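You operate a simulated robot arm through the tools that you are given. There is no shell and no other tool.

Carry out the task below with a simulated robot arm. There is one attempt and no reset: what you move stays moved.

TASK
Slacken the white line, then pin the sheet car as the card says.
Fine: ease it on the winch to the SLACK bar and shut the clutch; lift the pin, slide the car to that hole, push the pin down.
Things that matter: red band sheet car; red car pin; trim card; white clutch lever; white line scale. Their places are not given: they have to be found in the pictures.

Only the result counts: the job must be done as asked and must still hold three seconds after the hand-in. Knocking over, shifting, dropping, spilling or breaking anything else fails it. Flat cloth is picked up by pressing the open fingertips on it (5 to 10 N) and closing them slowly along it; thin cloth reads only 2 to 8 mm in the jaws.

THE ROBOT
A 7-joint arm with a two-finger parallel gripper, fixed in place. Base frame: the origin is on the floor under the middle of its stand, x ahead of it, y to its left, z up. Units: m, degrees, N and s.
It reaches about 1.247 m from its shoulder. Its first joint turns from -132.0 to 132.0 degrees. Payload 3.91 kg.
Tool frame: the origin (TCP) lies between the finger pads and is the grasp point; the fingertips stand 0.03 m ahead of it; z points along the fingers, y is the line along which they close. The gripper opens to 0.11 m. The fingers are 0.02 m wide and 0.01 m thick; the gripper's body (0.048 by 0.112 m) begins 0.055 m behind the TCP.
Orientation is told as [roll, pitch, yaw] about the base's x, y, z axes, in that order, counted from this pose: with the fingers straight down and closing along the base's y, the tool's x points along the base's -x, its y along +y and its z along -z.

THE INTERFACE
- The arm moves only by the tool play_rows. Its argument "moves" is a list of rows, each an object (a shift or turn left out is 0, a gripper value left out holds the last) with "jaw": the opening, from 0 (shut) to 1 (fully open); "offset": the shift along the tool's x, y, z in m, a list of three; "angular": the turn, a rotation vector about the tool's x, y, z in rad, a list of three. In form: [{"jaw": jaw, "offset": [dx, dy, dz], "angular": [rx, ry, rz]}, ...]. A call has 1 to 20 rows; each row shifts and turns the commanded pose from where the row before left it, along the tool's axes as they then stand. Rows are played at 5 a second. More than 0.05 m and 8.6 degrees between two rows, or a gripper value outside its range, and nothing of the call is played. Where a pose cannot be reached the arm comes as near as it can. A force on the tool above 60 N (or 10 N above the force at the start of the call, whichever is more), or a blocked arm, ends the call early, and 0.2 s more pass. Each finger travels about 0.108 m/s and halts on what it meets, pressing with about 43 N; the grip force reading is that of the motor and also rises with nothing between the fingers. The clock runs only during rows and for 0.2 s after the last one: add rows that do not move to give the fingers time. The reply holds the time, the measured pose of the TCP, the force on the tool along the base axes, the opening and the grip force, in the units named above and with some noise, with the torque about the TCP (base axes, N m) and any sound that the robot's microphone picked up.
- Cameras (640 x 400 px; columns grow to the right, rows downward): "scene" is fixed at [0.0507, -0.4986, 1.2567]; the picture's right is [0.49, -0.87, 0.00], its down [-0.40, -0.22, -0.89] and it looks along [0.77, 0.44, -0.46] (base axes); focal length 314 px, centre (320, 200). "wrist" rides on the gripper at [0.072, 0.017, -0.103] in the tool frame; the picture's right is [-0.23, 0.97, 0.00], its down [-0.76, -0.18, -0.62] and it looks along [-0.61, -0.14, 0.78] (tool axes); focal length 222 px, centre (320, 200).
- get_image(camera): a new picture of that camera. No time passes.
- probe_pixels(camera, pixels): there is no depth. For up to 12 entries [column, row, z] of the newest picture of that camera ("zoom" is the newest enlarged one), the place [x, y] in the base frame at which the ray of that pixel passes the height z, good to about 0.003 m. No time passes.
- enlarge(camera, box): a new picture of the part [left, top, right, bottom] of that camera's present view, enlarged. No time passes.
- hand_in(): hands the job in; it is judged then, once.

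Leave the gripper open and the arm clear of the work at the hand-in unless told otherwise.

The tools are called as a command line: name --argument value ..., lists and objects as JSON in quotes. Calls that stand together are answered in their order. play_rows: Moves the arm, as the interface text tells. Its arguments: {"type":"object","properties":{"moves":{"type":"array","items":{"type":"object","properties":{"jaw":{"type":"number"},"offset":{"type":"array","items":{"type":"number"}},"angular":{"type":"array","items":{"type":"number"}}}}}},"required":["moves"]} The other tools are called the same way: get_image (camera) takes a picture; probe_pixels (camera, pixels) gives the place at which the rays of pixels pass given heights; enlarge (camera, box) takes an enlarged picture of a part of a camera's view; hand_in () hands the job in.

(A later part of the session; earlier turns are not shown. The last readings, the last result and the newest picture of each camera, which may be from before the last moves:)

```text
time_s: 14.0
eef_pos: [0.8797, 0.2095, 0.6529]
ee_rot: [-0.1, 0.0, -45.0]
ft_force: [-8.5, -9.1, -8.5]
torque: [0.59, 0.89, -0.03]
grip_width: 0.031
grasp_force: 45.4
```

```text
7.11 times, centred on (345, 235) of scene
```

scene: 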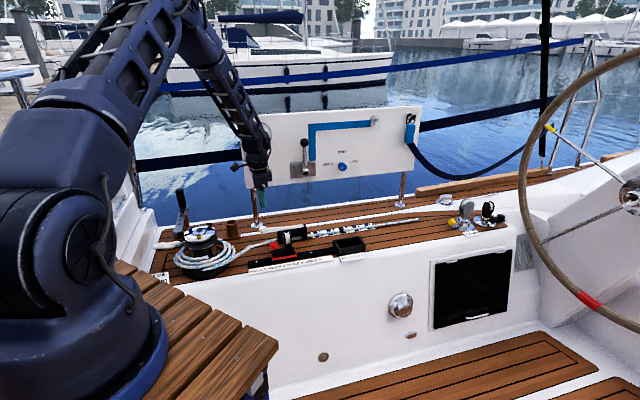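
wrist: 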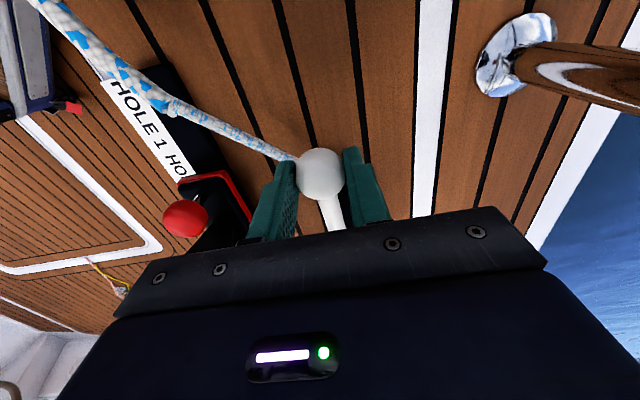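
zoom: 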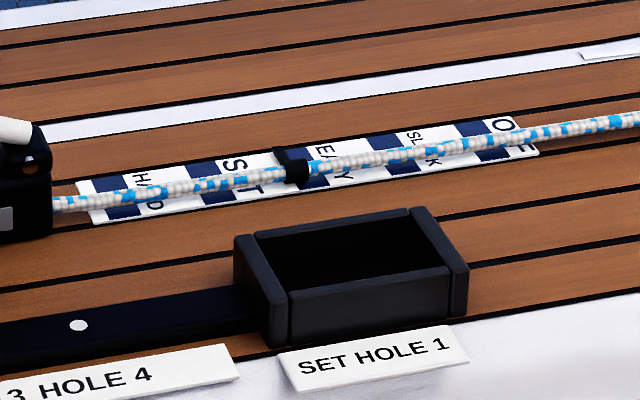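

Still no mark motion. I relieve the side force and go on to about 50°.

play_rows --moves '[{"jaw": 0.2, "offset": [-0.008, -0.0015, -0.012]}, {"offset": [-0.008, -0.0005, -0.011]}, {"offset": [-0.01, 0, -0.01]}, {"offset": [-0.01, 0, -0.01]}]'

enlarge --camera "scene" --box '[300, 210, 390, 260]'

get_image --camera "scene"

```text
time_s: 15.0
eef_pos: [0.9016, 0.1858, 0.6979]
ee_rot: [0.1, 0.0, -45.0]
ft_force: [-3.8, 12.3, 0.5]
torque: [1.04, 0.9, -0.07]
grip_width: 0.0309
grasp_force: 45.4
```

```text
7.11 times, centred on (345, 235) of scene
```

zoom: 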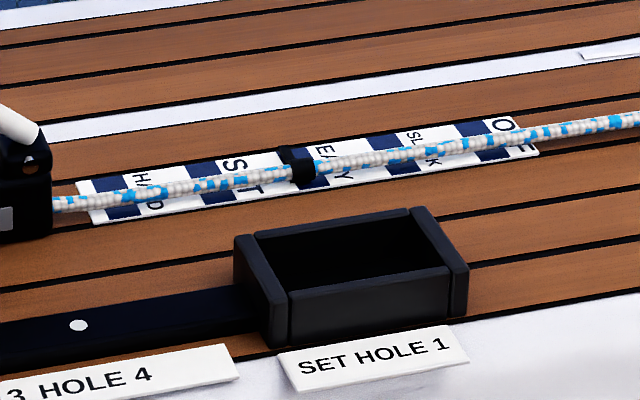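

```text
taken
```

scene: 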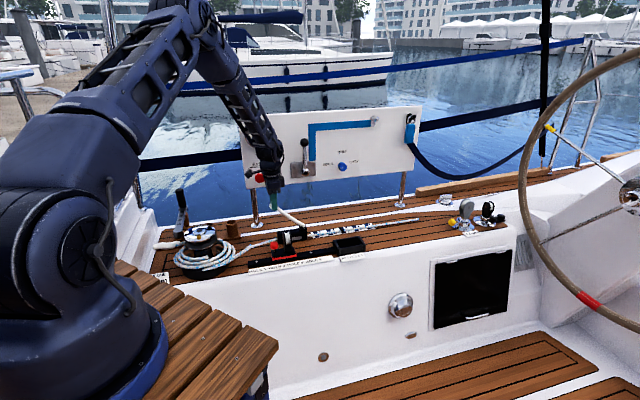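

The mark has just moved a few mm (now at zoom (302,168)). I hold for one row and check whether it keeps creeping.

play_rows --moves '[{"jaw": 0.2, "offset": [0, 0, 0]}]'

enlarge --camera "scene" --box '[300, 210, 390, 260]'

```text
time_s: 15.4
eef_pos: [0.9023, 0.187, 0.6985]
ee_rot: [0.2, 0.0, -45.0]
ft_force: [-1.3, 16.4, 3.9]
torque: [0.9, 0.6, -0.02]
grip_width: 0.031
grasp_force: 45.3
```

```text
7.11 times, centred on (345, 235) of scene
```

zoom: 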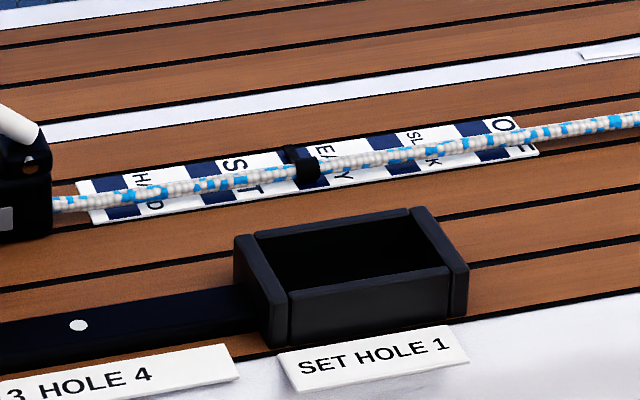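

It creeps out at roughly 1 cm/s (zoom mark now at (308,168)); about 7 cm remain to the SLACK bar. I hold the lever open for short spells and check often, easing the side force slightly.

play_rows --moves '[{"jaw": 0.2, "offset": [0.0005, 0.001, 0]}, {"offset": [0, 0, 0]}, {"offset": [0, 0, 0]}, {"offset": [0, 0, 0]}]'

enlarge --camera "scene" --box '[300, 210, 390, 260]'

```text
time_s: 16.4
eef_pos: [0.9018, 0.1866, 0.6991]
ee_rot: [0.1, 0.1, -44.9]
ft_force: [-19.4, 17.0, 26.6]
torque: [0.28, 0.39, 0.01]
grip_width: 0.0311
grasp_force: 45.2
```

```text
7.11 times, centred on (345, 235) of scene
```

zoom: 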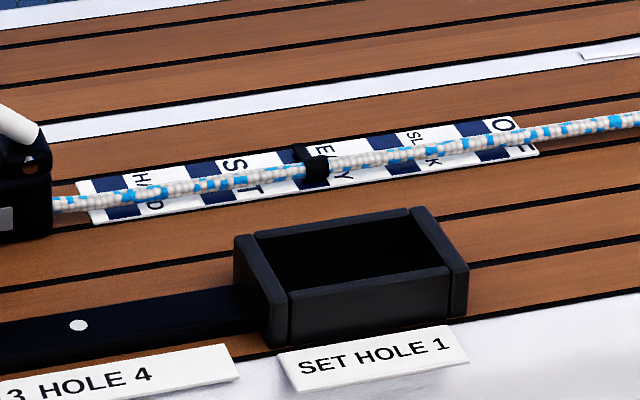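

The mark is at (317,166), moving steadily. The lever pushes radially on the hand, so I back off ~2 mm outward and keep holding.

play_rows --moves '[{"jaw": 0.2, "offset": [0.002, 0, -0.002]}, {"offset": [0, 0, 0]}, {"offset": [0, 0, 0]}, {"offset": [0, 0, 0]}]'

enlarge --camera "scene" --box '[300, 210, 390, 260]'

```text
time_s: 17.4
eef_pos: [0.9021, 0.1855, 0.699]
ee_rot: [0.0, -0.1, -45.0]
ft_force: [28.4, 10.0, -21.0]
torque: [0.76, -0.05, -0.15]
grip_width: 0.0308
grasp_force: 44.9
```

```text
7.11 times, centred on (345, 235) of scene
```

zoom: 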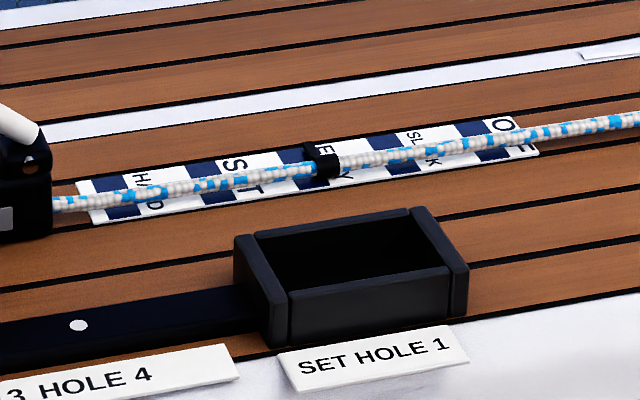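

Mark pointer is at about (312,152), needing to reach the SLACK bar near (380,143): about 6.5 s more. I trim forces and hold 8 rows.

play_rows --moves '[{"jaw": 0.2, "offset": [-0.0007, 0.001, 0.0007]}, {"offset": [0, 0, 0]}, {"offset": [0, 0, 0]}, {"offset": [0, 0, 0]}, {"offset": [0, 0, 0]}, {"offset": [0, 0, 0]}]'

enlarge --camera "scene" --box '[300, 210, 390, 260]'

```text
time_s: 18.8
eef_pos: [0.9019, 0.1855, 0.6994]
ee_rot: [-0.1, 0.0, -45.0]
ft_force: [10.4, -17.7, -10.2]
torque: [-1.15, -1.05, -0.01]
grip_width: 0.0307
grasp_force: 45.2
```

```text
7.11 times, centred on (345, 235) of scene
```

zoom: 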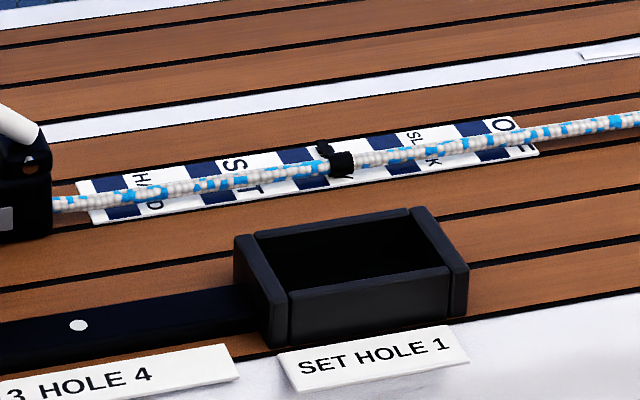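

Mark pointer at (324,148). Steady ~10 zoom px/s. I hold 10 more rows (2.2 s) and look with a larger zoom.

play_rows --moves '[{"jaw": 0.2, "offset": [-0.0003, -0.0003, 0.0003]}, {"offset": [0, 0, 0]}, {"offset": [0, 0, 0]}, {"offset": [0, 0, 0]}, {"offset": [0, 0, 0]}, {"offset": [0, 0, 0]}, {"offset": [0, 0, 0]}, {"offset": [0, 0, 0]}, {"offset": [0, 0, 0]}, {"offset": [0, 0, 0]}]'

enlarge --camera "scene" --box '[330, 215, 380, 245]'

```text
time_s: 21.0
eef_pos: [0.9027, 0.1853, 0.6991]
ee_rot: [-0.2, 0.1, -45.0]
ft_force: [-9.8, -25.7, -17.1]
torque: [-0.24, 0.58, 0.09]
grip_width: 0.0309
grasp_force: 45.4
```

```text
12.80 times, centred on (355, 230) of scene
```

zoom: 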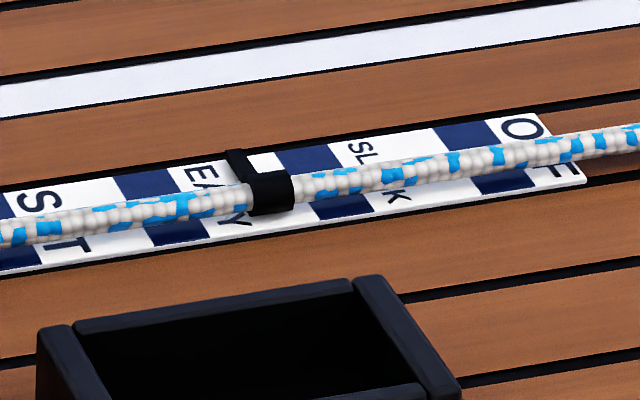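

At 12.8× zoom the pointer is at x≈238 on the strip's top edge, SLACK bar centre at x≈305 (bar spacing 158 px = 60 mm): 25 mm left, about 3.7 s. I hold 9 rows while relieving side force.

play_rows --moves '[{"jaw": 0.2, "offset": [-0.0003, -0.0008, 0.0]}, {"offset": [0, 0, 0]}, {"offset": [0, 0, 0]}, {"offset": [0, 0, 0]}, {"offset": [0, 0, 0]}, {"offset": [0, 0, 0]}, {"offset": [0, 0, 0]}, {"offset": [0, 0, 0]}, {"offset": [0, 0, 0]}]'

enlarge --camera "scene" --box '[330, 215, 380, 245]'

```text
time_s: 23.0
eef_pos: [0.9041, 0.1857, 0.6997]
ee_rot: [0.0, 0.1, -45.0]
ft_force: [-9.5, -17.9, -12.9]
torque: [0.04, 0.65, 0.06]
grip_width: 0.0311
grasp_force: 46.0
```

```text
12.80 times, centred on (355, 230) of scene
```

zoom: 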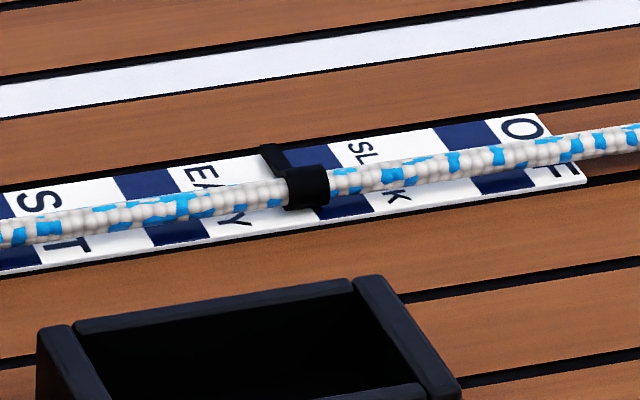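

Pointer at x≈271, needs 305: ~2 s more. I hold 7 rows, then swing the lever back down its arc through 40°, 30°, 20° in three rows to stop the line.

play_rows --moves '[{"jaw": 0.2, "offset": [0, -0.0005, 0]}, {"offset": [0, 0, 0]}, {"offset": [0, 0, 0]}, {"offset": [0, 0, 0]}, {"offset": [0, 0, 0]}, {"offset": [0, 0, 0]}, {"offset": [0, 0, 0]}, {"offset": [0.0163, -0.0003, 0.0167]}, {"offset": [0.0163, 0, 0.0233]}, {"offset": [0.012, 0, 0.0258]}, {"offset": [0, 0, 0]}]'

enlarge --camera "scene" --box '[330, 215, 380, 245]'

```text
time_s: 25.4
eef_pos: [0.8708, 0.2177, 0.635]
ee_rot: [0.0, 0.1, -45.0]
ft_force: [-0.7, -9.9, 3.6]
torque: [-0.77, -0.6, 0.02]
grip_width: 0.0309
grasp_force: 45.3
```

```text
12.80 times, centred on (355, 230) of scene
```

zoom: 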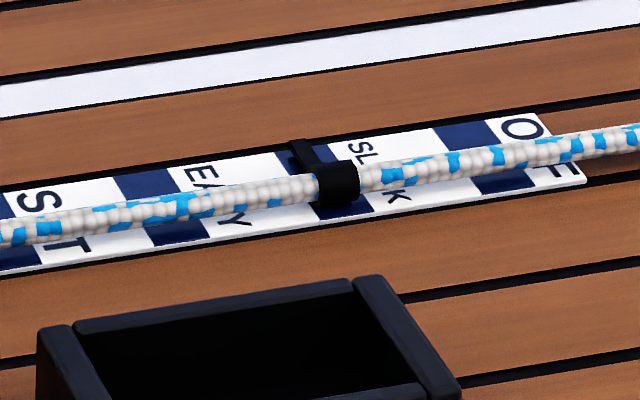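

The pointer now sits in the middle of the SLACK bar (x≈301). I finish lowering the lever to its flat position.

play_rows --moves '[{"jaw": 0.2, "offset": [0.0073, -0.0003, 0.0274]}, {"offset": [0.002, 0, 0.0155]}, {"offset": [0, 0, 0.001]}, {"offset": [0, 0, 0]}]'

enlarge --camera "scene" --box '[330, 215, 380, 245]'

enlarge --camera "scene" --box '[240, 200, 340, 260]'

```text
time_s: 26.4
eef_pos: [0.8636, 0.2236, 0.5917]
ee_rot: [0.3, 0.0, -44.9]
ft_force: [11.7, 23.4, 26.5]
torque: [0.15, -0.69, 0.08]
grip_width: 0.0311
grasp_force: 45.0
```

```text
12.80 times, centred on (355, 230) of scene
```

zoom: 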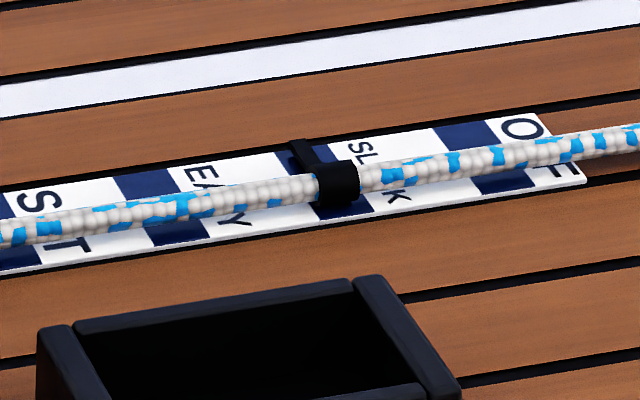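

```text
6.40 times, centred on (290, 230) of scene
```

zoom: 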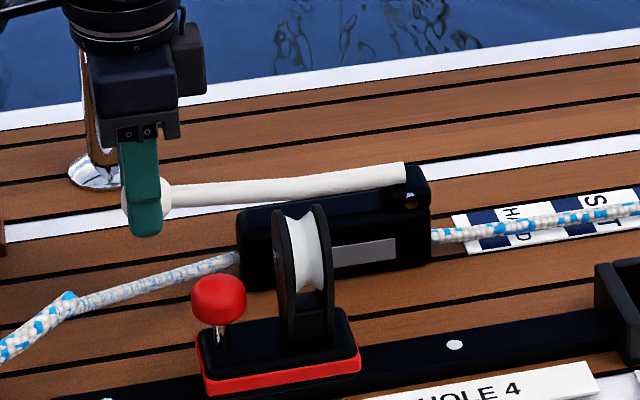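

The lever is flat again (26 N up-force at its stop) and the mark holds at SLACK. I relieve the force, open the jaws and lift away straight up.

play_rows --moves '[{"jaw": 0.2, "offset": [0, 0.001, -0.0005]}, {"jaw": 0.35}, {"jaw": 0.5}, {"jaw": 0.5}, {"offset": [0, 0, -0.03]}, {"offset": [0, 0, -0.04]}, {"offset": [0, 0, -0.04]}, {"offset": [0, -0.02, -0.03]}, {"offset": [0, 0, 0]}]'

enlarge --camera "scene" --box '[330, 215, 380, 245]'

get_image --camera "wrist"

enlarge --camera "scene" --box '[240, 200, 340, 260]'

```text
time_s: 28.4
eef_pos: [0.8496, 0.2087, 0.7326]
ee_rot: [0.0, 0.0, -45.0]
ft_force: [-0.1, 0.0, 0.5]
torque: [-0.01, -0.02, -0.02]
grip_width: 0.0549
grasp_force: 0.1
```

```text
12.80 times, centred on (355, 230) of scene
```

zoom: 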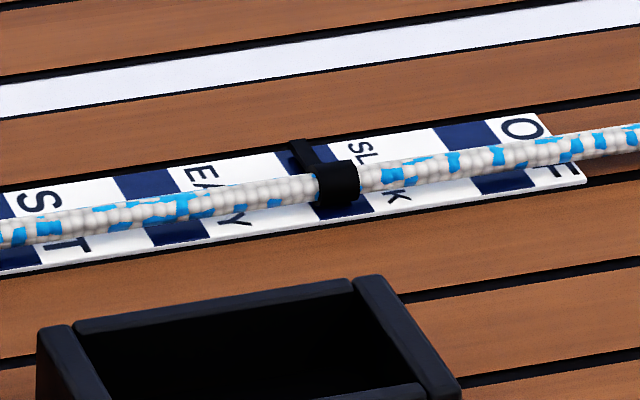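

```text
taken
```

wrist: 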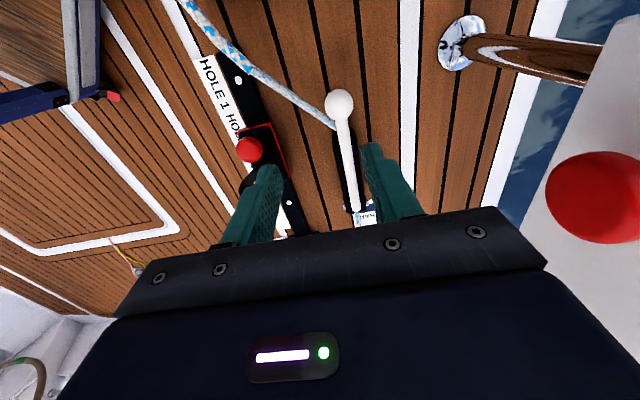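

```text
6.40 times, centred on (290, 230) of scene
```

zoom: 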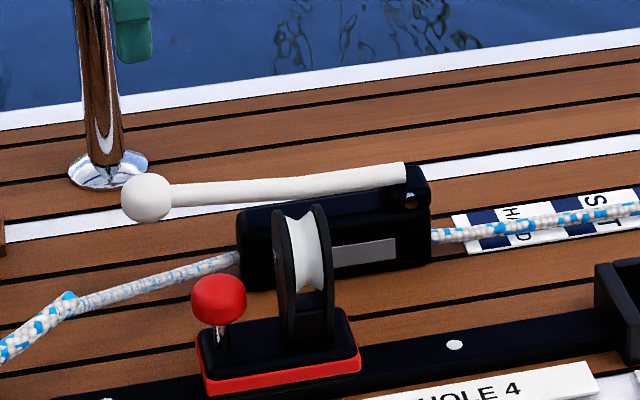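

Mark holds at SLACK with the clutch shut. Now the pin: I probe the red knob and the sheave top for clearances, at scene knob (274.2,245.5), sheave top (288,232); wrist knob (250,150).

probe_pixels --camera "wrist" --pixels '[[250, 150, 0.57], [250, 150, 0.58], [250, 150, 0.59], [240, 80, 0.507], [289, 204, 0.507]]'

probe_pixels --camera "scene" --pixels '[[288, 232, 0.58], [288, 232, 0.6], [288, 232, 0.62], [274.2, 246, 0.57], [274.2, 246, 0.58], [274.2, 246, 0.59], [272, 252, 0.55], [272, 252, 0.54]]'

enlarge --camera "wrist" --box '[200, 50, 360, 220]'

```text
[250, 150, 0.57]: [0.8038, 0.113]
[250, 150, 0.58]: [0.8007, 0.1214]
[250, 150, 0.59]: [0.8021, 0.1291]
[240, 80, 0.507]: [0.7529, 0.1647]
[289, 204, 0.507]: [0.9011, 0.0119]
```

```text
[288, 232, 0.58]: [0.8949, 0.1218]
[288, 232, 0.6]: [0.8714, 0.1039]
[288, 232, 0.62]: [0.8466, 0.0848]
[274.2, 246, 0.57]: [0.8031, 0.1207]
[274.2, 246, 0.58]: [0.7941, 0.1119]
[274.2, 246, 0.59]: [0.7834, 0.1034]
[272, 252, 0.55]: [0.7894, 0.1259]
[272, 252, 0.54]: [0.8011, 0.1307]
```

```text
2.35 times, centred on (280, 135) of wrist
```

zoom: 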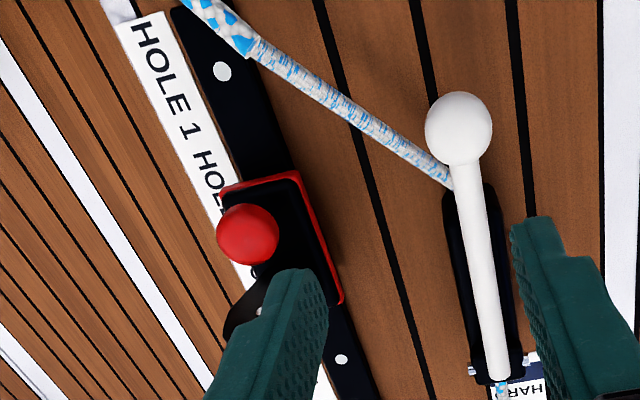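

Knob ≈ (0.8025,0.118,0.572) at HOLE 2; holes are 71 mm apart, HOLE 1 at ≈ (0.753,0.170). I check where the rope passes near HOLE 1 so the fingers clear it.

probe_pixels --camera "wrist" --pixels '[[250.4, 69, 0.52], [250.4, 69, 0.54], [250.4, 69, 0.56], [225, 50, 0.54], [290, 92, 0.53]]'

probe_pixels --camera "scene" --pixels '[[250, 247, 0.52], [250, 247, 0.54], [250, 247, 0.56]]'

enlarge --camera "scene" --box '[210, 220, 310, 280]'

```text
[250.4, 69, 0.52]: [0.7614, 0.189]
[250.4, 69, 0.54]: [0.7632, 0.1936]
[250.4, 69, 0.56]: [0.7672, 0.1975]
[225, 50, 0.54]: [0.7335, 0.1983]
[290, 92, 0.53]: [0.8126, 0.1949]
```

```text
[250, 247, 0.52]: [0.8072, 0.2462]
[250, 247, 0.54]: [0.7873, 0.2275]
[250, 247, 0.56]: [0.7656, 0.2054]
```

```text
6.40 times, centred on (260, 250) of scene
```

zoom: 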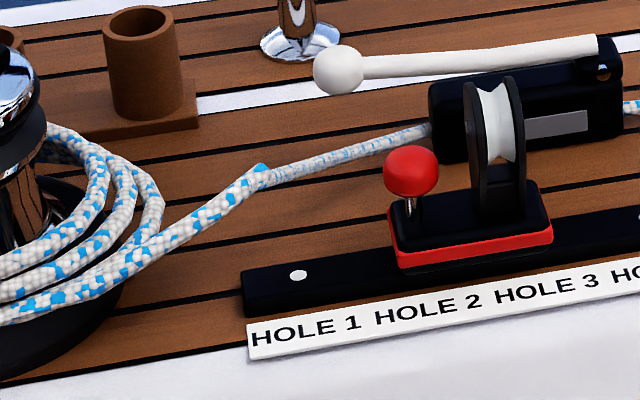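

Rope near HOLE 1 is at about u 0.40, v 0.684, z 0.56, close but clear if I keep fingertips high. I hover over the red knob now with jaws at half opening.

play_rows --moves '[{"jaw": 0.5, "offset": [-0.01, -0.033, 0]}, {"offset": [-0.01, -0.033, 0]}, {"offset": [-0.011, -0.031, 0.02]}, {"offset": [0, 0, 0.03]}, {"offset": [0, 0, 0.02]}, {"offset": [0, 0, 0]}]'

get_image --camera "wrist"

enlarge --camera "scene" --box '[220, 180, 320, 260]'

```text
time_s: 29.8
eef_pos: [0.8051, 0.1192, 0.6587]
ee_rot: [0.0, -0.1, -45.0]
ft_force: [-0.3, -0.1, -0.2]
torque: [0.03, 0.0, 0.03]
grip_width: 0.0546
grasp_force: 0.0
```

```text
taken
```

wrist: 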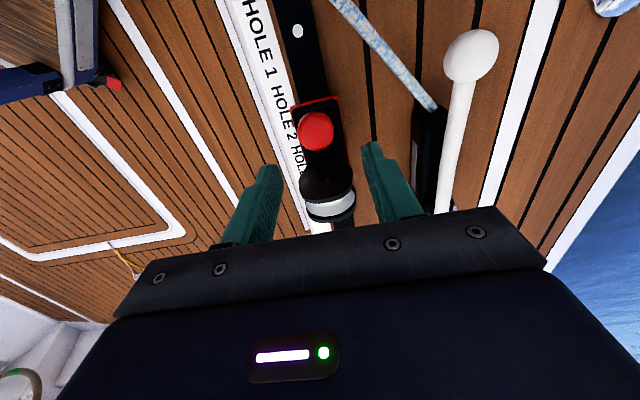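

```text
5.00 times, centred on (270, 220) of scene
```

zoom: 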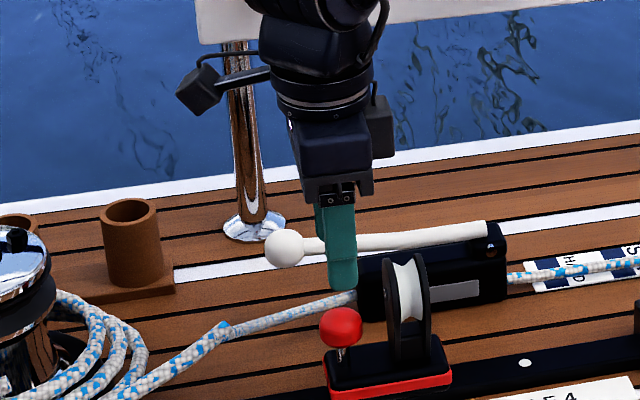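

Knob at wrist (316,131): on axis within 3.5 mm. I correct −3 mm in y and descend to TCP z≈0.593.

play_rows --moves '[{"jaw": 0.5, "offset": [0, -0.003, 0.02]}, {"offset": [0, 0, 0.02]}, {"offset": [0, 0, 0.015]}, {"offset": [0, 0, 0.01]}, {"offset": [0, 0, 0]}]'

get_image --camera "wrist"

enlarge --camera "scene" --box '[240, 210, 320, 270]'

```text
time_s: 31.0
eef_pos: [0.801, 0.1182, 0.5961]
ee_rot: [0.1, 0.0, -45.0]
ft_force: [0.9, -0.1, 0.1]
torque: [-0.01, -0.01, 0.01]
grip_width: 0.0548
grasp_force: 0.0
```

```text
taken
```

wrist: 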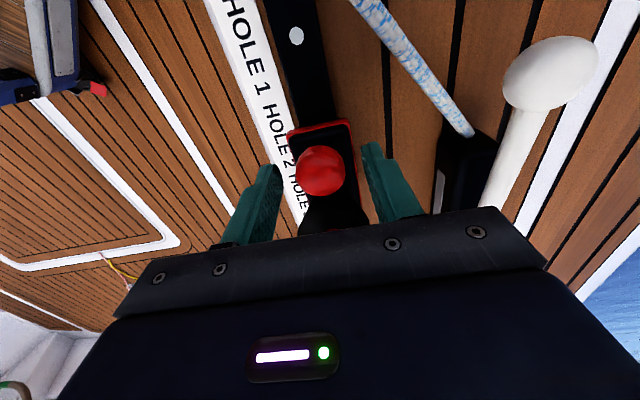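

```text
6.67 times, centred on (280, 240) of scene
```

zoom: 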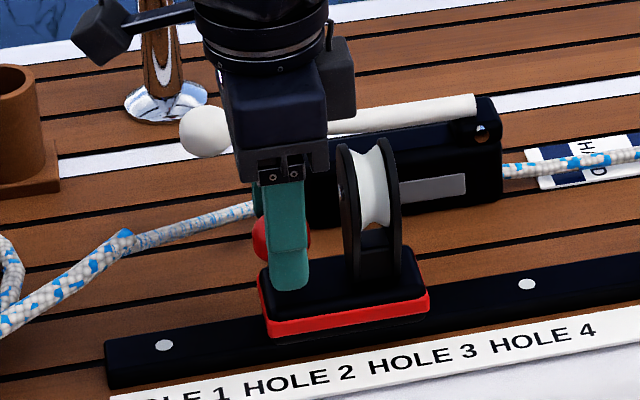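

The fingers straddle the knob. I close gently on it.

play_rows --moves '[{"jaw": 0.4}, {"jaw": 0.33}, {"jaw": 0.27}, {"jaw": 0.22}, {"jaw": 0.2}, {"jaw": 0.2}]'

get_image --camera "wrist"

```text
time_s: 32.4
eef_pos: [0.8012, 0.1183, 0.5946]
ee_rot: [0.0, 0.1, -44.9]
ft_force: [2.0, 1.8, 0.2]
torque: [0.07, -0.05, 0.0]
grip_width: 0.0293
grasp_force: 45.2
```

```text
taken
```

wrist: 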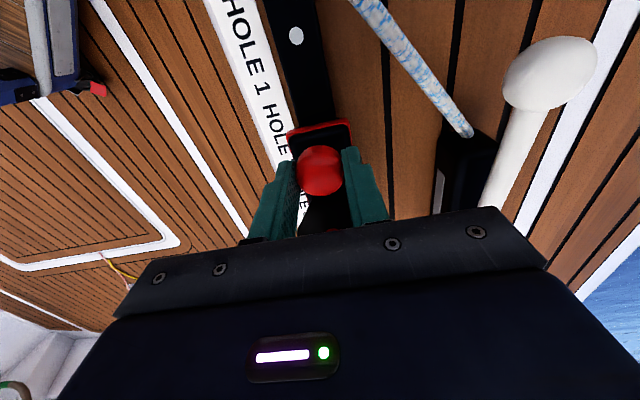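

Knob gripped at 29 mm. I lift it slowly, 5 mm per row for 15 mm, watching the force.

play_rows --moves '[{"jaw": 0.2, "offset": [0, 0, -0.005]}, {"offset": [0, 0, -0.005]}, {"offset": [0, 0, -0.005]}, {"offset": [0, 0, 0]}]'

enlarge --camera "scene" --box '[240, 210, 320, 270]'

get_image --camera "wrist"

```text
time_s: 33.4
eef_pos: [0.8016, 0.1177, 0.6109]
ee_rot: [0.0, 0.1, -44.9]
ft_force: [6.3, 11.4, 1.0]
torque: [0.36, 0.07, 0.03]
grip_width: 0.0293
grasp_force: 45.4
```

```text
6.67 times, centred on (280, 240) of scene
```

zoom: 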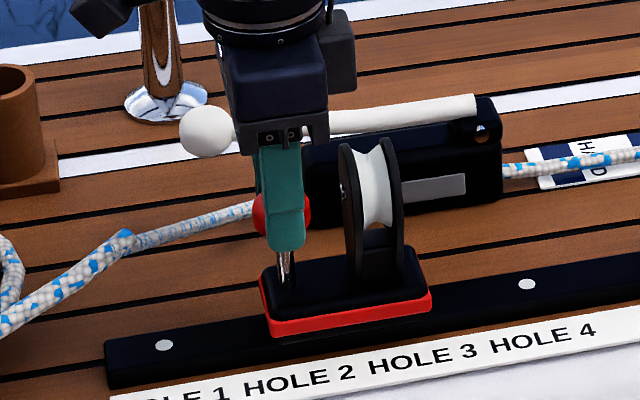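

```text
taken
```

wrist: 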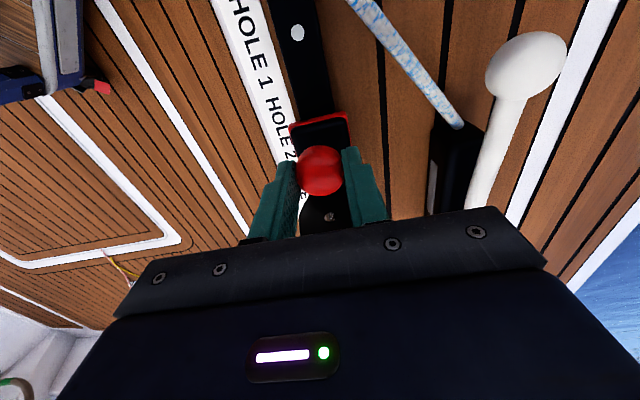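

The pin slides up freely (stem visible). I lift further in 4 mm steps to find its top stop.

play_rows --moves '[{"jaw": 0.2, "offset": [0, 0.0006, -0.004]}, {"offset": [0, 0, -0.004]}, {"offset": [0, 0, 0]}]'

enlarge --camera "scene" --box '[240, 210, 320, 270]'

```text
time_s: 34.2
eef_pos: [0.8018, 0.1164, 0.616]
ee_rot: [-0.2, 0.1, -45.0]
ft_force: [1.4, 9.7, -37.2]
torque: [0.28, -0.09, 0.01]
grip_width: 0.0296
grasp_force: 44.4
```

```text
6.67 times, centred on (280, 240) of scene
```

zoom: 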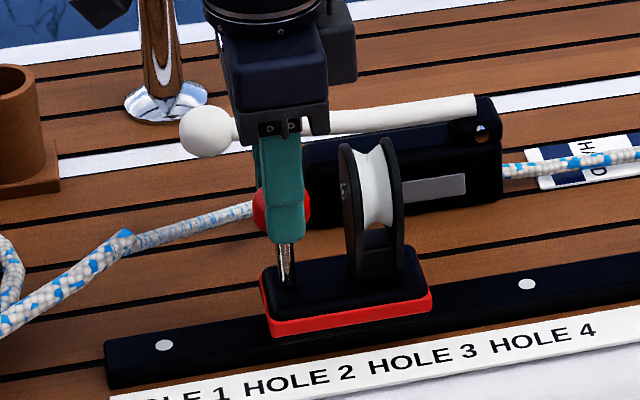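

Top stop reached (−37 N) at about 20 mm of lift. I ease down 4 mm to relieve, then slide toward HOLE 1 (tool +x) by a first 10 mm.

play_rows --moves '[{"jaw": 0.2, "offset": [0, 0.0005, 0.0035]}, {"offset": [0, 0, 0]}, {"offset": [0.005, 0, 0]}, {"offset": [0.005, 0, 0]}, {"offset": [0, 0, 0]}]'

enlarge --camera "scene" --box '[240, 210, 320, 270]'

```text
time_s: 35.4
eef_pos: [0.7952, 0.1245, 0.6147]
ee_rot: [0.0, 0.0, -45.0]
ft_force: [-1.6, -6.2, -3.8]
torque: [-0.64, -0.56, -0.02]
grip_width: 0.0292
grasp_force: 45.0
```

```text
6.67 times, centred on (280, 240) of scene
```

zoom: 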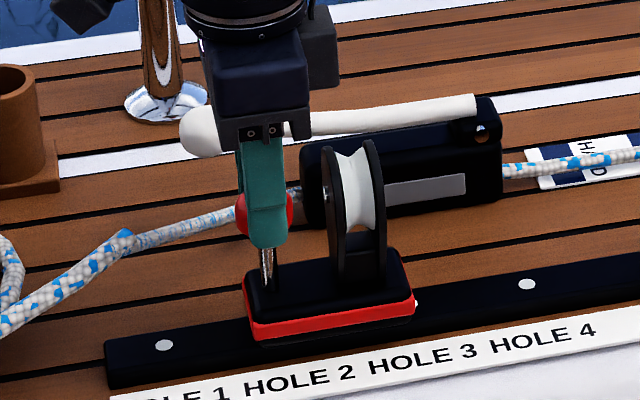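

The car slides easily. I go on 45 mm toward HOLE 1 and re-measure.

play_rows --moves '[{"jaw": 0.2, "offset": [0.009, -0.0002, 0]}, {"offset": [0.009, 0, 0]}, {"offset": [0.009, 0, 0]}, {"offset": [0.009, 0, 0]}, {"offset": [0.009, 0, 0]}, {"offset": [0, 0, 0]}]'

enlarge --camera "scene" --box '[230, 215, 330, 275]'

get_image --camera "wrist"

```text
time_s: 36.8
eef_pos: [0.7631, 0.1565, 0.6151]
ee_rot: [0.0, 0.1, -45.0]
ft_force: [2.1, 1.7, -17.0]
torque: [-0.13, -0.29, -0.05]
grip_width: 0.0296
grasp_force: 45.7
```

```text
6.40 times, centred on (280, 245) of scene
```

zoom: 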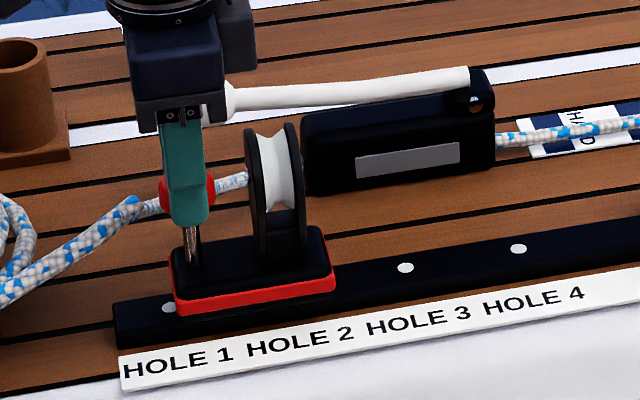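

```text
taken
```

wrist: 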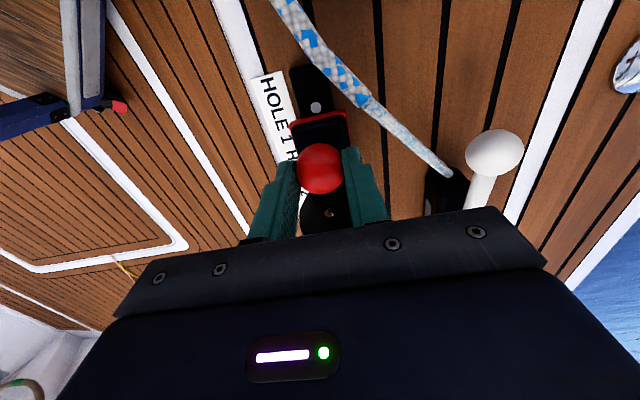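

Holes 3 and 4 are now visible at zoom (405,267), (518,248). I probe them to get the exact hole spacing.

probe_pixels --camera "scene" --pixels '[[293.3, 256.7, 0.507], [310.9, 253.7, 0.507], [256.4, 262.3, 0.507], [293.3, 256.7, 0.51], [310.9, 253.7, 0.51], [256.4, 262.3, 0.51]]'

probe_pixels --camera "wrist" --pixels '[[317, 107, 0.507], [317, 107, 0.51]]'

enlarge --camera "wrist" --box '[270, 60, 390, 220]'

```text
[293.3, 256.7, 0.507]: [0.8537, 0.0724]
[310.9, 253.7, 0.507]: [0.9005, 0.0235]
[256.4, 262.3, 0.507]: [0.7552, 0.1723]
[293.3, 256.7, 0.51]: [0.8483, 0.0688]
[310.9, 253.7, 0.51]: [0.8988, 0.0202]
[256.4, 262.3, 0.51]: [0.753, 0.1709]
```

```text
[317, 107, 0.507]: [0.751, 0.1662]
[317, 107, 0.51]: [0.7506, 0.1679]
```

```text
2.50 times, centred on (330, 140) of wrist
```

zoom: 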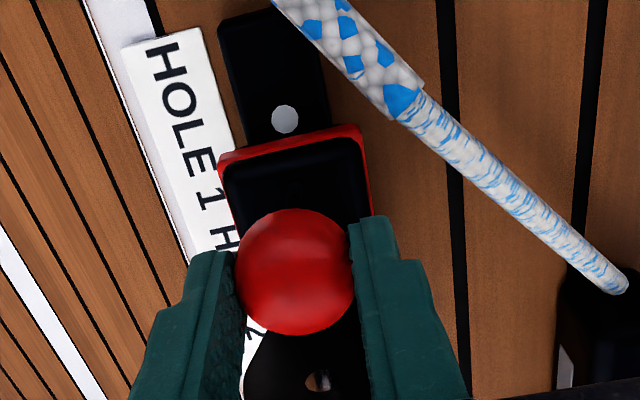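

Spacing is 70 mm; 16 mm remain. I slide the last 16 mm, staying at lift height, then check.

play_rows --moves '[{"jaw": 0.2, "offset": [0.006, 0, 0.001]}, {"offset": [0.006, 0, 0]}, {"offset": [0.004, 0, 0]}, {"offset": [0, 0, 0]}, {"offset": [0, 0, 0]}]'

enlarge --camera "scene" --box '[230, 215, 330, 275]'

enlarge --camera "wrist" --box '[270, 60, 390, 220]'

```text
time_s: 38.0
eef_pos: [0.7526, 0.1678, 0.6144]
ee_rot: [0.0, 0.0, -45.0]
ft_force: [0.6, 0.8, 2.1]
torque: [0.0, -0.04, -0.05]
grip_width: 0.0294
grasp_force: 45.1
```

```text
6.40 times, centred on (280, 245) of scene
```

zoom: 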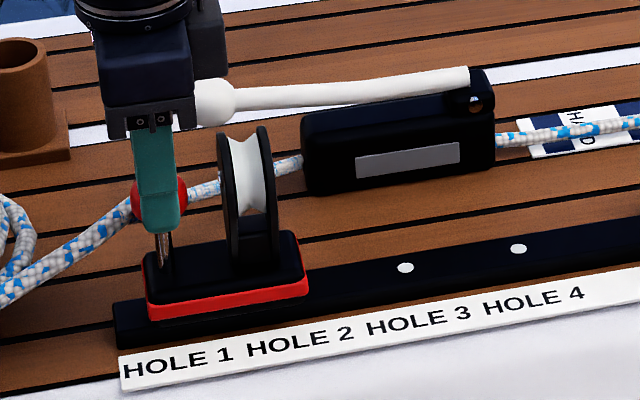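

```text
2.50 times, centred on (330, 140) of wrist
```

zoom: 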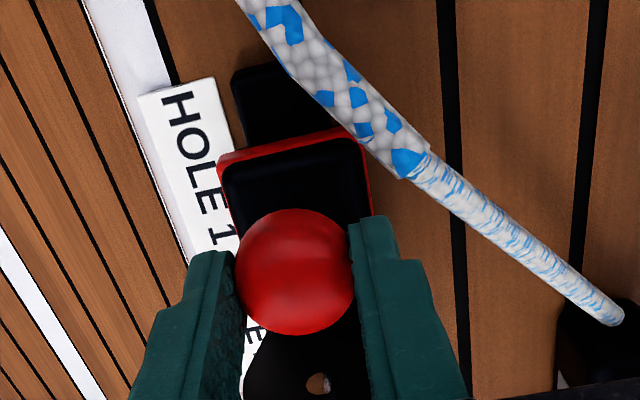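

At u≈0.4135, right on HOLE 1. I lower the pin 10 mm, watching for resistance.

play_rows --moves '[{"jaw": 0.2, "offset": [0.0005, 0, 0.003]}, {"offset": [0, 0, 0.003]}, {"offset": [0, 0, 0.003]}, {"offset": [0, 0, 0]}]'

enlarge --camera "scene" --box '[230, 215, 330, 275]'

```text
time_s: 39.0
eef_pos: [0.7499, 0.1679, 0.6058]
ee_rot: [0.0, 0.0, -45.0]
ft_force: [4.8, 3.7, 0.1]
torque: [-0.01, -0.19, -0.01]
grip_width: 0.0295
grasp_force: 45.0
```

```text
6.40 times, centred on (280, 245) of scene
```

zoom: 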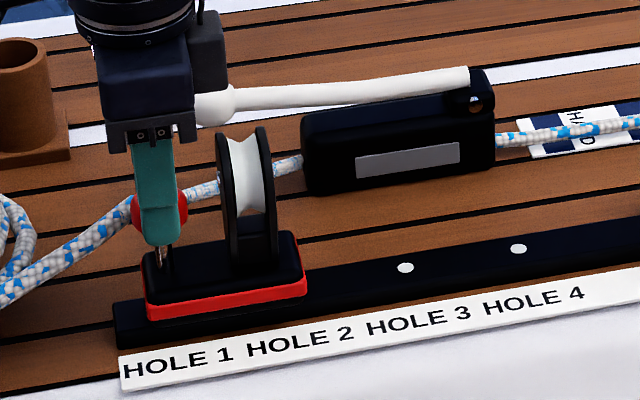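

No resistance so far. I lower another 5 mm slowly.

play_rows --moves '[{"jaw": 0.2, "offset": [0, 0, 0.0025]}, {"offset": [0, 0, 0.0025]}, {"offset": [0, 0, 0]}]'

enlarge --camera "wrist" --box '[270, 60, 390, 220]'

enlarge --camera "scene" --box '[230, 225, 290, 265]'

```text
time_s: 39.8
eef_pos: [0.751, 0.1679, 0.6002]
ee_rot: [-0.1, 0.1, -45.0]
ft_force: [9.2, 7.5, -0.4]
torque: [0.09, -0.3, -0.03]
grip_width: 0.0296
grasp_force: 44.8
```

```text
2.50 times, centred on (330, 140) of wrist
```

zoom: 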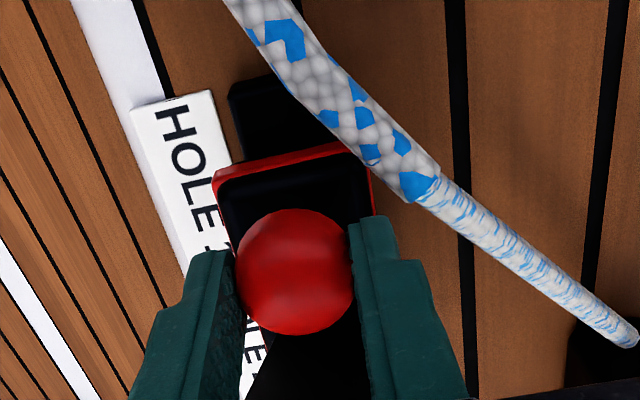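

```text
10.00 times, centred on (260, 245) of scene
```

zoom: 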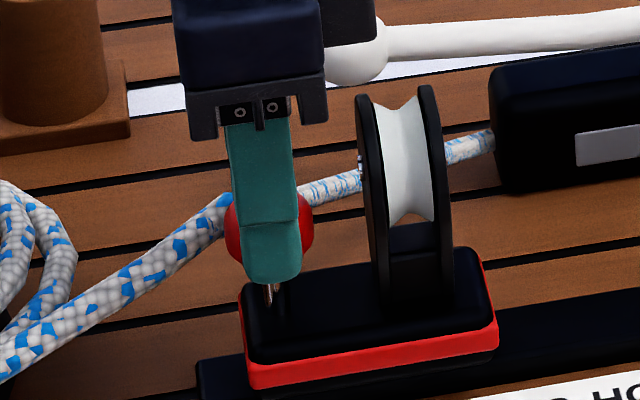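

The pin is going in freely; 5 mm left. The rope is close to the outboard finger, so I open only slightly, rise, then press the knob down from above with closed fingers.

play_rows --moves '[{"jaw": 0.3, "offset": [0, 0.0, 0]}, {"jaw": 0.34}, {"jaw": 0.34}, {"offset": [0, 0, -0.015]}, {"offset": [0, 0, -0.02]}, {"offset": [0, 0, -0.025]}, {"jaw": 0.0}, {"jaw": 0.0}, {"jaw": 0.0}]'

enlarge --camera "wrist" --box '[240, 60, 400, 220]'

enlarge --camera "scene" --box '[230, 225, 290, 265]'

```text
time_s: 41.8
eef_pos: [0.7488, 0.1676, 0.6609]
ee_rot: [-0.1, 0.0, -44.9]
ft_force: [1.0, -0.5, 0.4]
torque: [0.02, -0.04, -0.04]
grip_width: 0.0
grasp_force: 37.4
```

```text
2.50 times, centred on (320, 140) of wrist
```

zoom: 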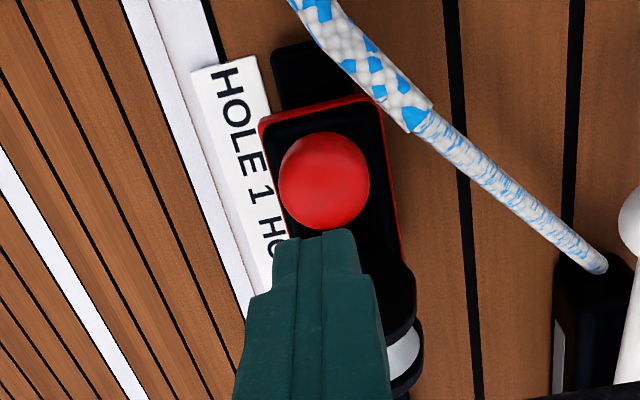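

```text
10.00 times, centred on (260, 245) of scene
```

zoom: 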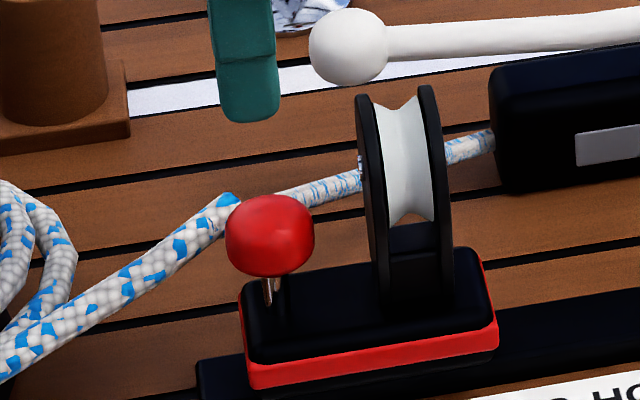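

The knob sits right under the closed fingertips (wrist (322,132)). I press down: fast to just above, then 2–3 mm steps until resistance.

play_rows --moves '[{"jaw": 0.0, "offset": [0, 0.001, 0.02]}, {"offset": [0, 0, 0.014]}, {"offset": [0, 0, 0.003]}, {"offset": [0, 0, 0.003]}, {"offset": [0, 0, 0]}]'

enlarge --camera "scene" --box '[230, 225, 290, 265]'

```text
time_s: 43.0
eef_pos: [0.7499, 0.1703, 0.6207]
ee_rot: [0.0, 0.0, -45.0]
ft_force: [1.0, 0.2, -0.4]
torque: [-0.04, 0.03, 0.02]
grip_width: 0.0002
grasp_force: 37.8
```

```text
10.00 times, centred on (260, 245) of scene
```

zoom: 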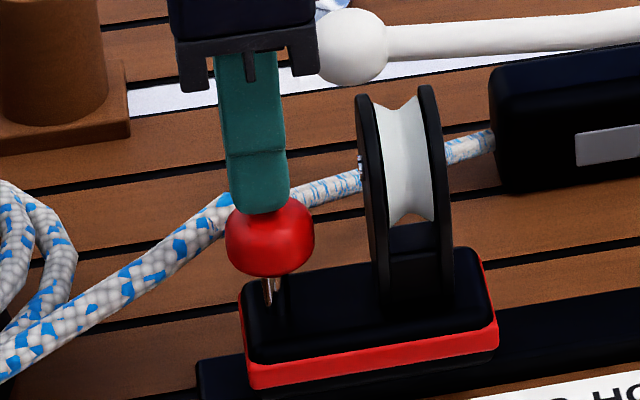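

The tips are about to touch the knob top. I continue down in 2.5 mm steps.

play_rows --moves '[{"jaw": 0.0, "offset": [0, 0, 0.0025]}, {"offset": [0, 0, 0.0025]}, {"offset": [0, 0, 0.0025]}, {"offset": [0, 0, 0]}]'

enlarge --camera "scene" --box '[230, 225, 290, 265]'

```text
time_s: 44.0
eef_pos: [0.7516, 0.1681, 0.6153]
ee_rot: [0.1, -0.2, -45.0]
ft_force: [-11.4, -10.5, 45.1]
torque: [-0.29, 0.34, 0.04]
grip_width: 0.0001
grasp_force: 37.7
```

```text
10.00 times, centred on (260, 245) of scene
```

zoom: 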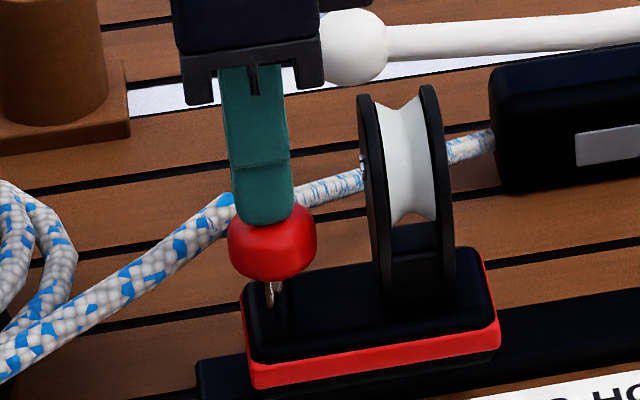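

Firm resistance at 45 N with the fingertips at z≈0.585. I lift off and compare the knob height with the original picture.

play_rows --moves '[{"jaw": 0.0, "offset": [0, 0, -0.01]}, {"offset": [0, 0, -0.03]}, {"offset": [0, 0, -0.04]}, {"offset": [0, 0, -0.02]}, {"offset": [0, 0, 0]}]'

enlarge --camera "scene" --box '[193, 223, 293, 283]'

get_image --camera "wrist"

```text
time_s: 45.2
eef_pos: [0.752, 0.167, 0.7114]
ee_rot: [0.0, 0.0, -45.1]
ft_force: [-0.3, -0.8, -0.1]
torque: [0.03, 0.0, 0.01]
grip_width: 0.0001
grasp_force: 37.3
```

```text
6.40 times, centred on (243, 253) of scene
```

zoom: 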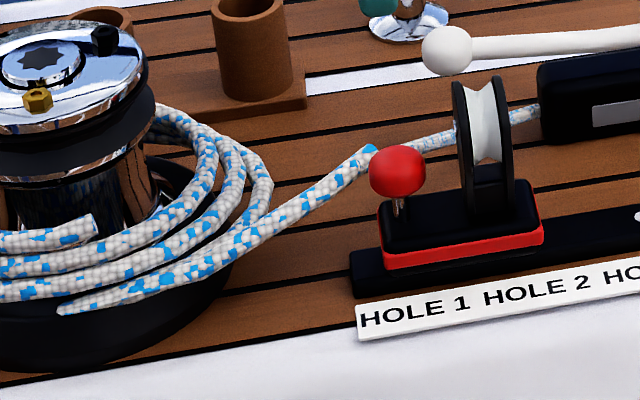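

```text
taken
```

wrist: 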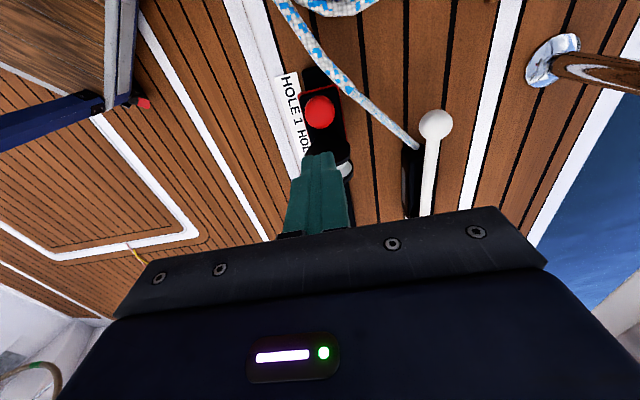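

The knob's height relative to the car and sheave matches the original picture. I take a 10× zoom comparable to the first one for a finer check, and check the mark and lever again.

enlarge --camera "scene" --box '[236, 219, 300, 259]'

enlarge --camera "scene" --box '[330, 215, 380, 245]'

enlarge --camera "wrist" --box '[260, 60, 380, 180]'

probe_pixels --camera "wrist" --pixels '[[320, 113, 0.57], [320, 113, 0.58]]'

probe_pixels --camera "scene" --pixels '[[255, 249.6, 0.57], [255, 249.6, 0.58]]'

```text
10.00 times, centred on (268, 239) of scene
```

zoom: 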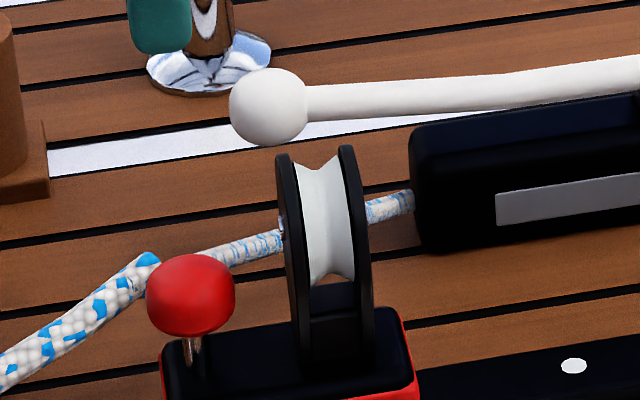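

```text
12.80 times, centred on (355, 230) of scene
```

zoom: 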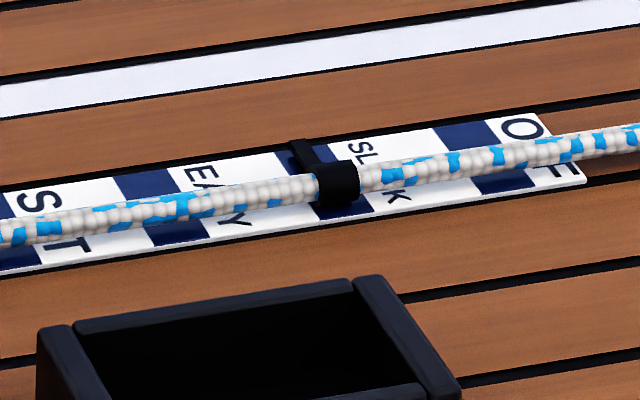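

```text
3.33 times, centred on (320, 120) of wrist
```

zoom: 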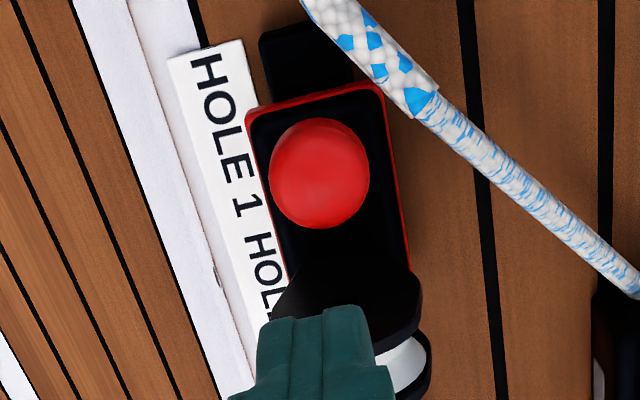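

```text
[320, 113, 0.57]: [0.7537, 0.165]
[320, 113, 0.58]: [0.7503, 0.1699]
```

```text
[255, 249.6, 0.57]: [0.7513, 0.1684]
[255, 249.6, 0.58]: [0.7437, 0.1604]
```

Knob height vs sheave is identical to the original (107 px at 10×), the lever ball is at its original flat spot, and the mark stays on the SLACK bar. I retreat upward and back, opening the gripper.

play_rows --moves '[{"jaw": 0.0, "offset": [0, 0, -0.04]}, {"offset": [0, 0, -0.04]}, {"offset": [0, 0, -0.04]}, {"jaw": 0.5, "offset": [0, 0, -0.04]}, {"jaw": 1.0, "offset": [0.02, -0.03, -0.03]}, {"offset": [0.02, -0.03, -0.02]}, {"offset": [0.02, -0.03, 0]}, {"offset": [0.02, -0.03, 0]}, {"offset": [0, 0, 0]}, {"offset": [0, 0, 0]}, {"offset": [0, 0, 0]}, {"offset": [0, 0, 0]}, {"offset": [0, 0, 0]}]'

get_image --camera "scene"

enlarge --camera "scene" --box '[240, 205, 390, 290]'

enlarge --camera "scene" --box '[330, 215, 380, 245]'

```text
time_s: 48.0
eef_pos: [0.6111, 0.1418, 0.9206]
ee_rot: [0.0, 0.0, -45.1]
ft_force: [-0.1, 0.6, -0.1]
torque: [-0.04, 0.0, -0.04]
grip_width: 0.1101
grasp_force: 0.0
```

```text
taken
```

scene: 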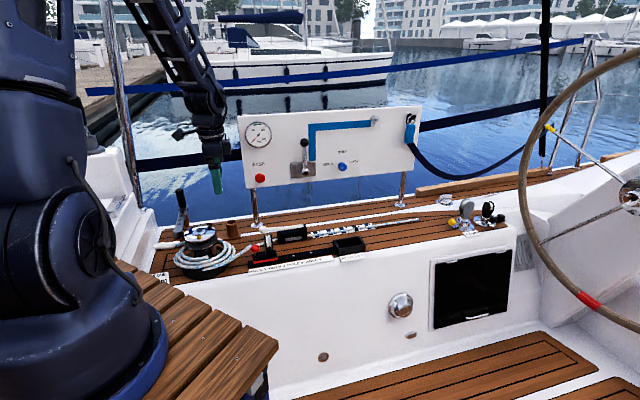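

```text
4.27 times, centred on (315, 248) of scene
```

zoom: 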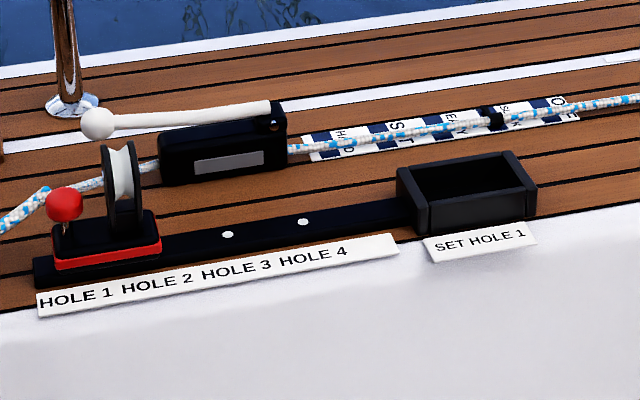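

```text
12.80 times, centred on (355, 230) of scene
```

zoom: 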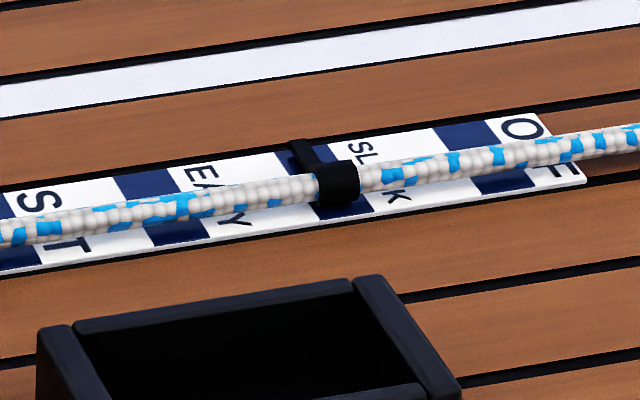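

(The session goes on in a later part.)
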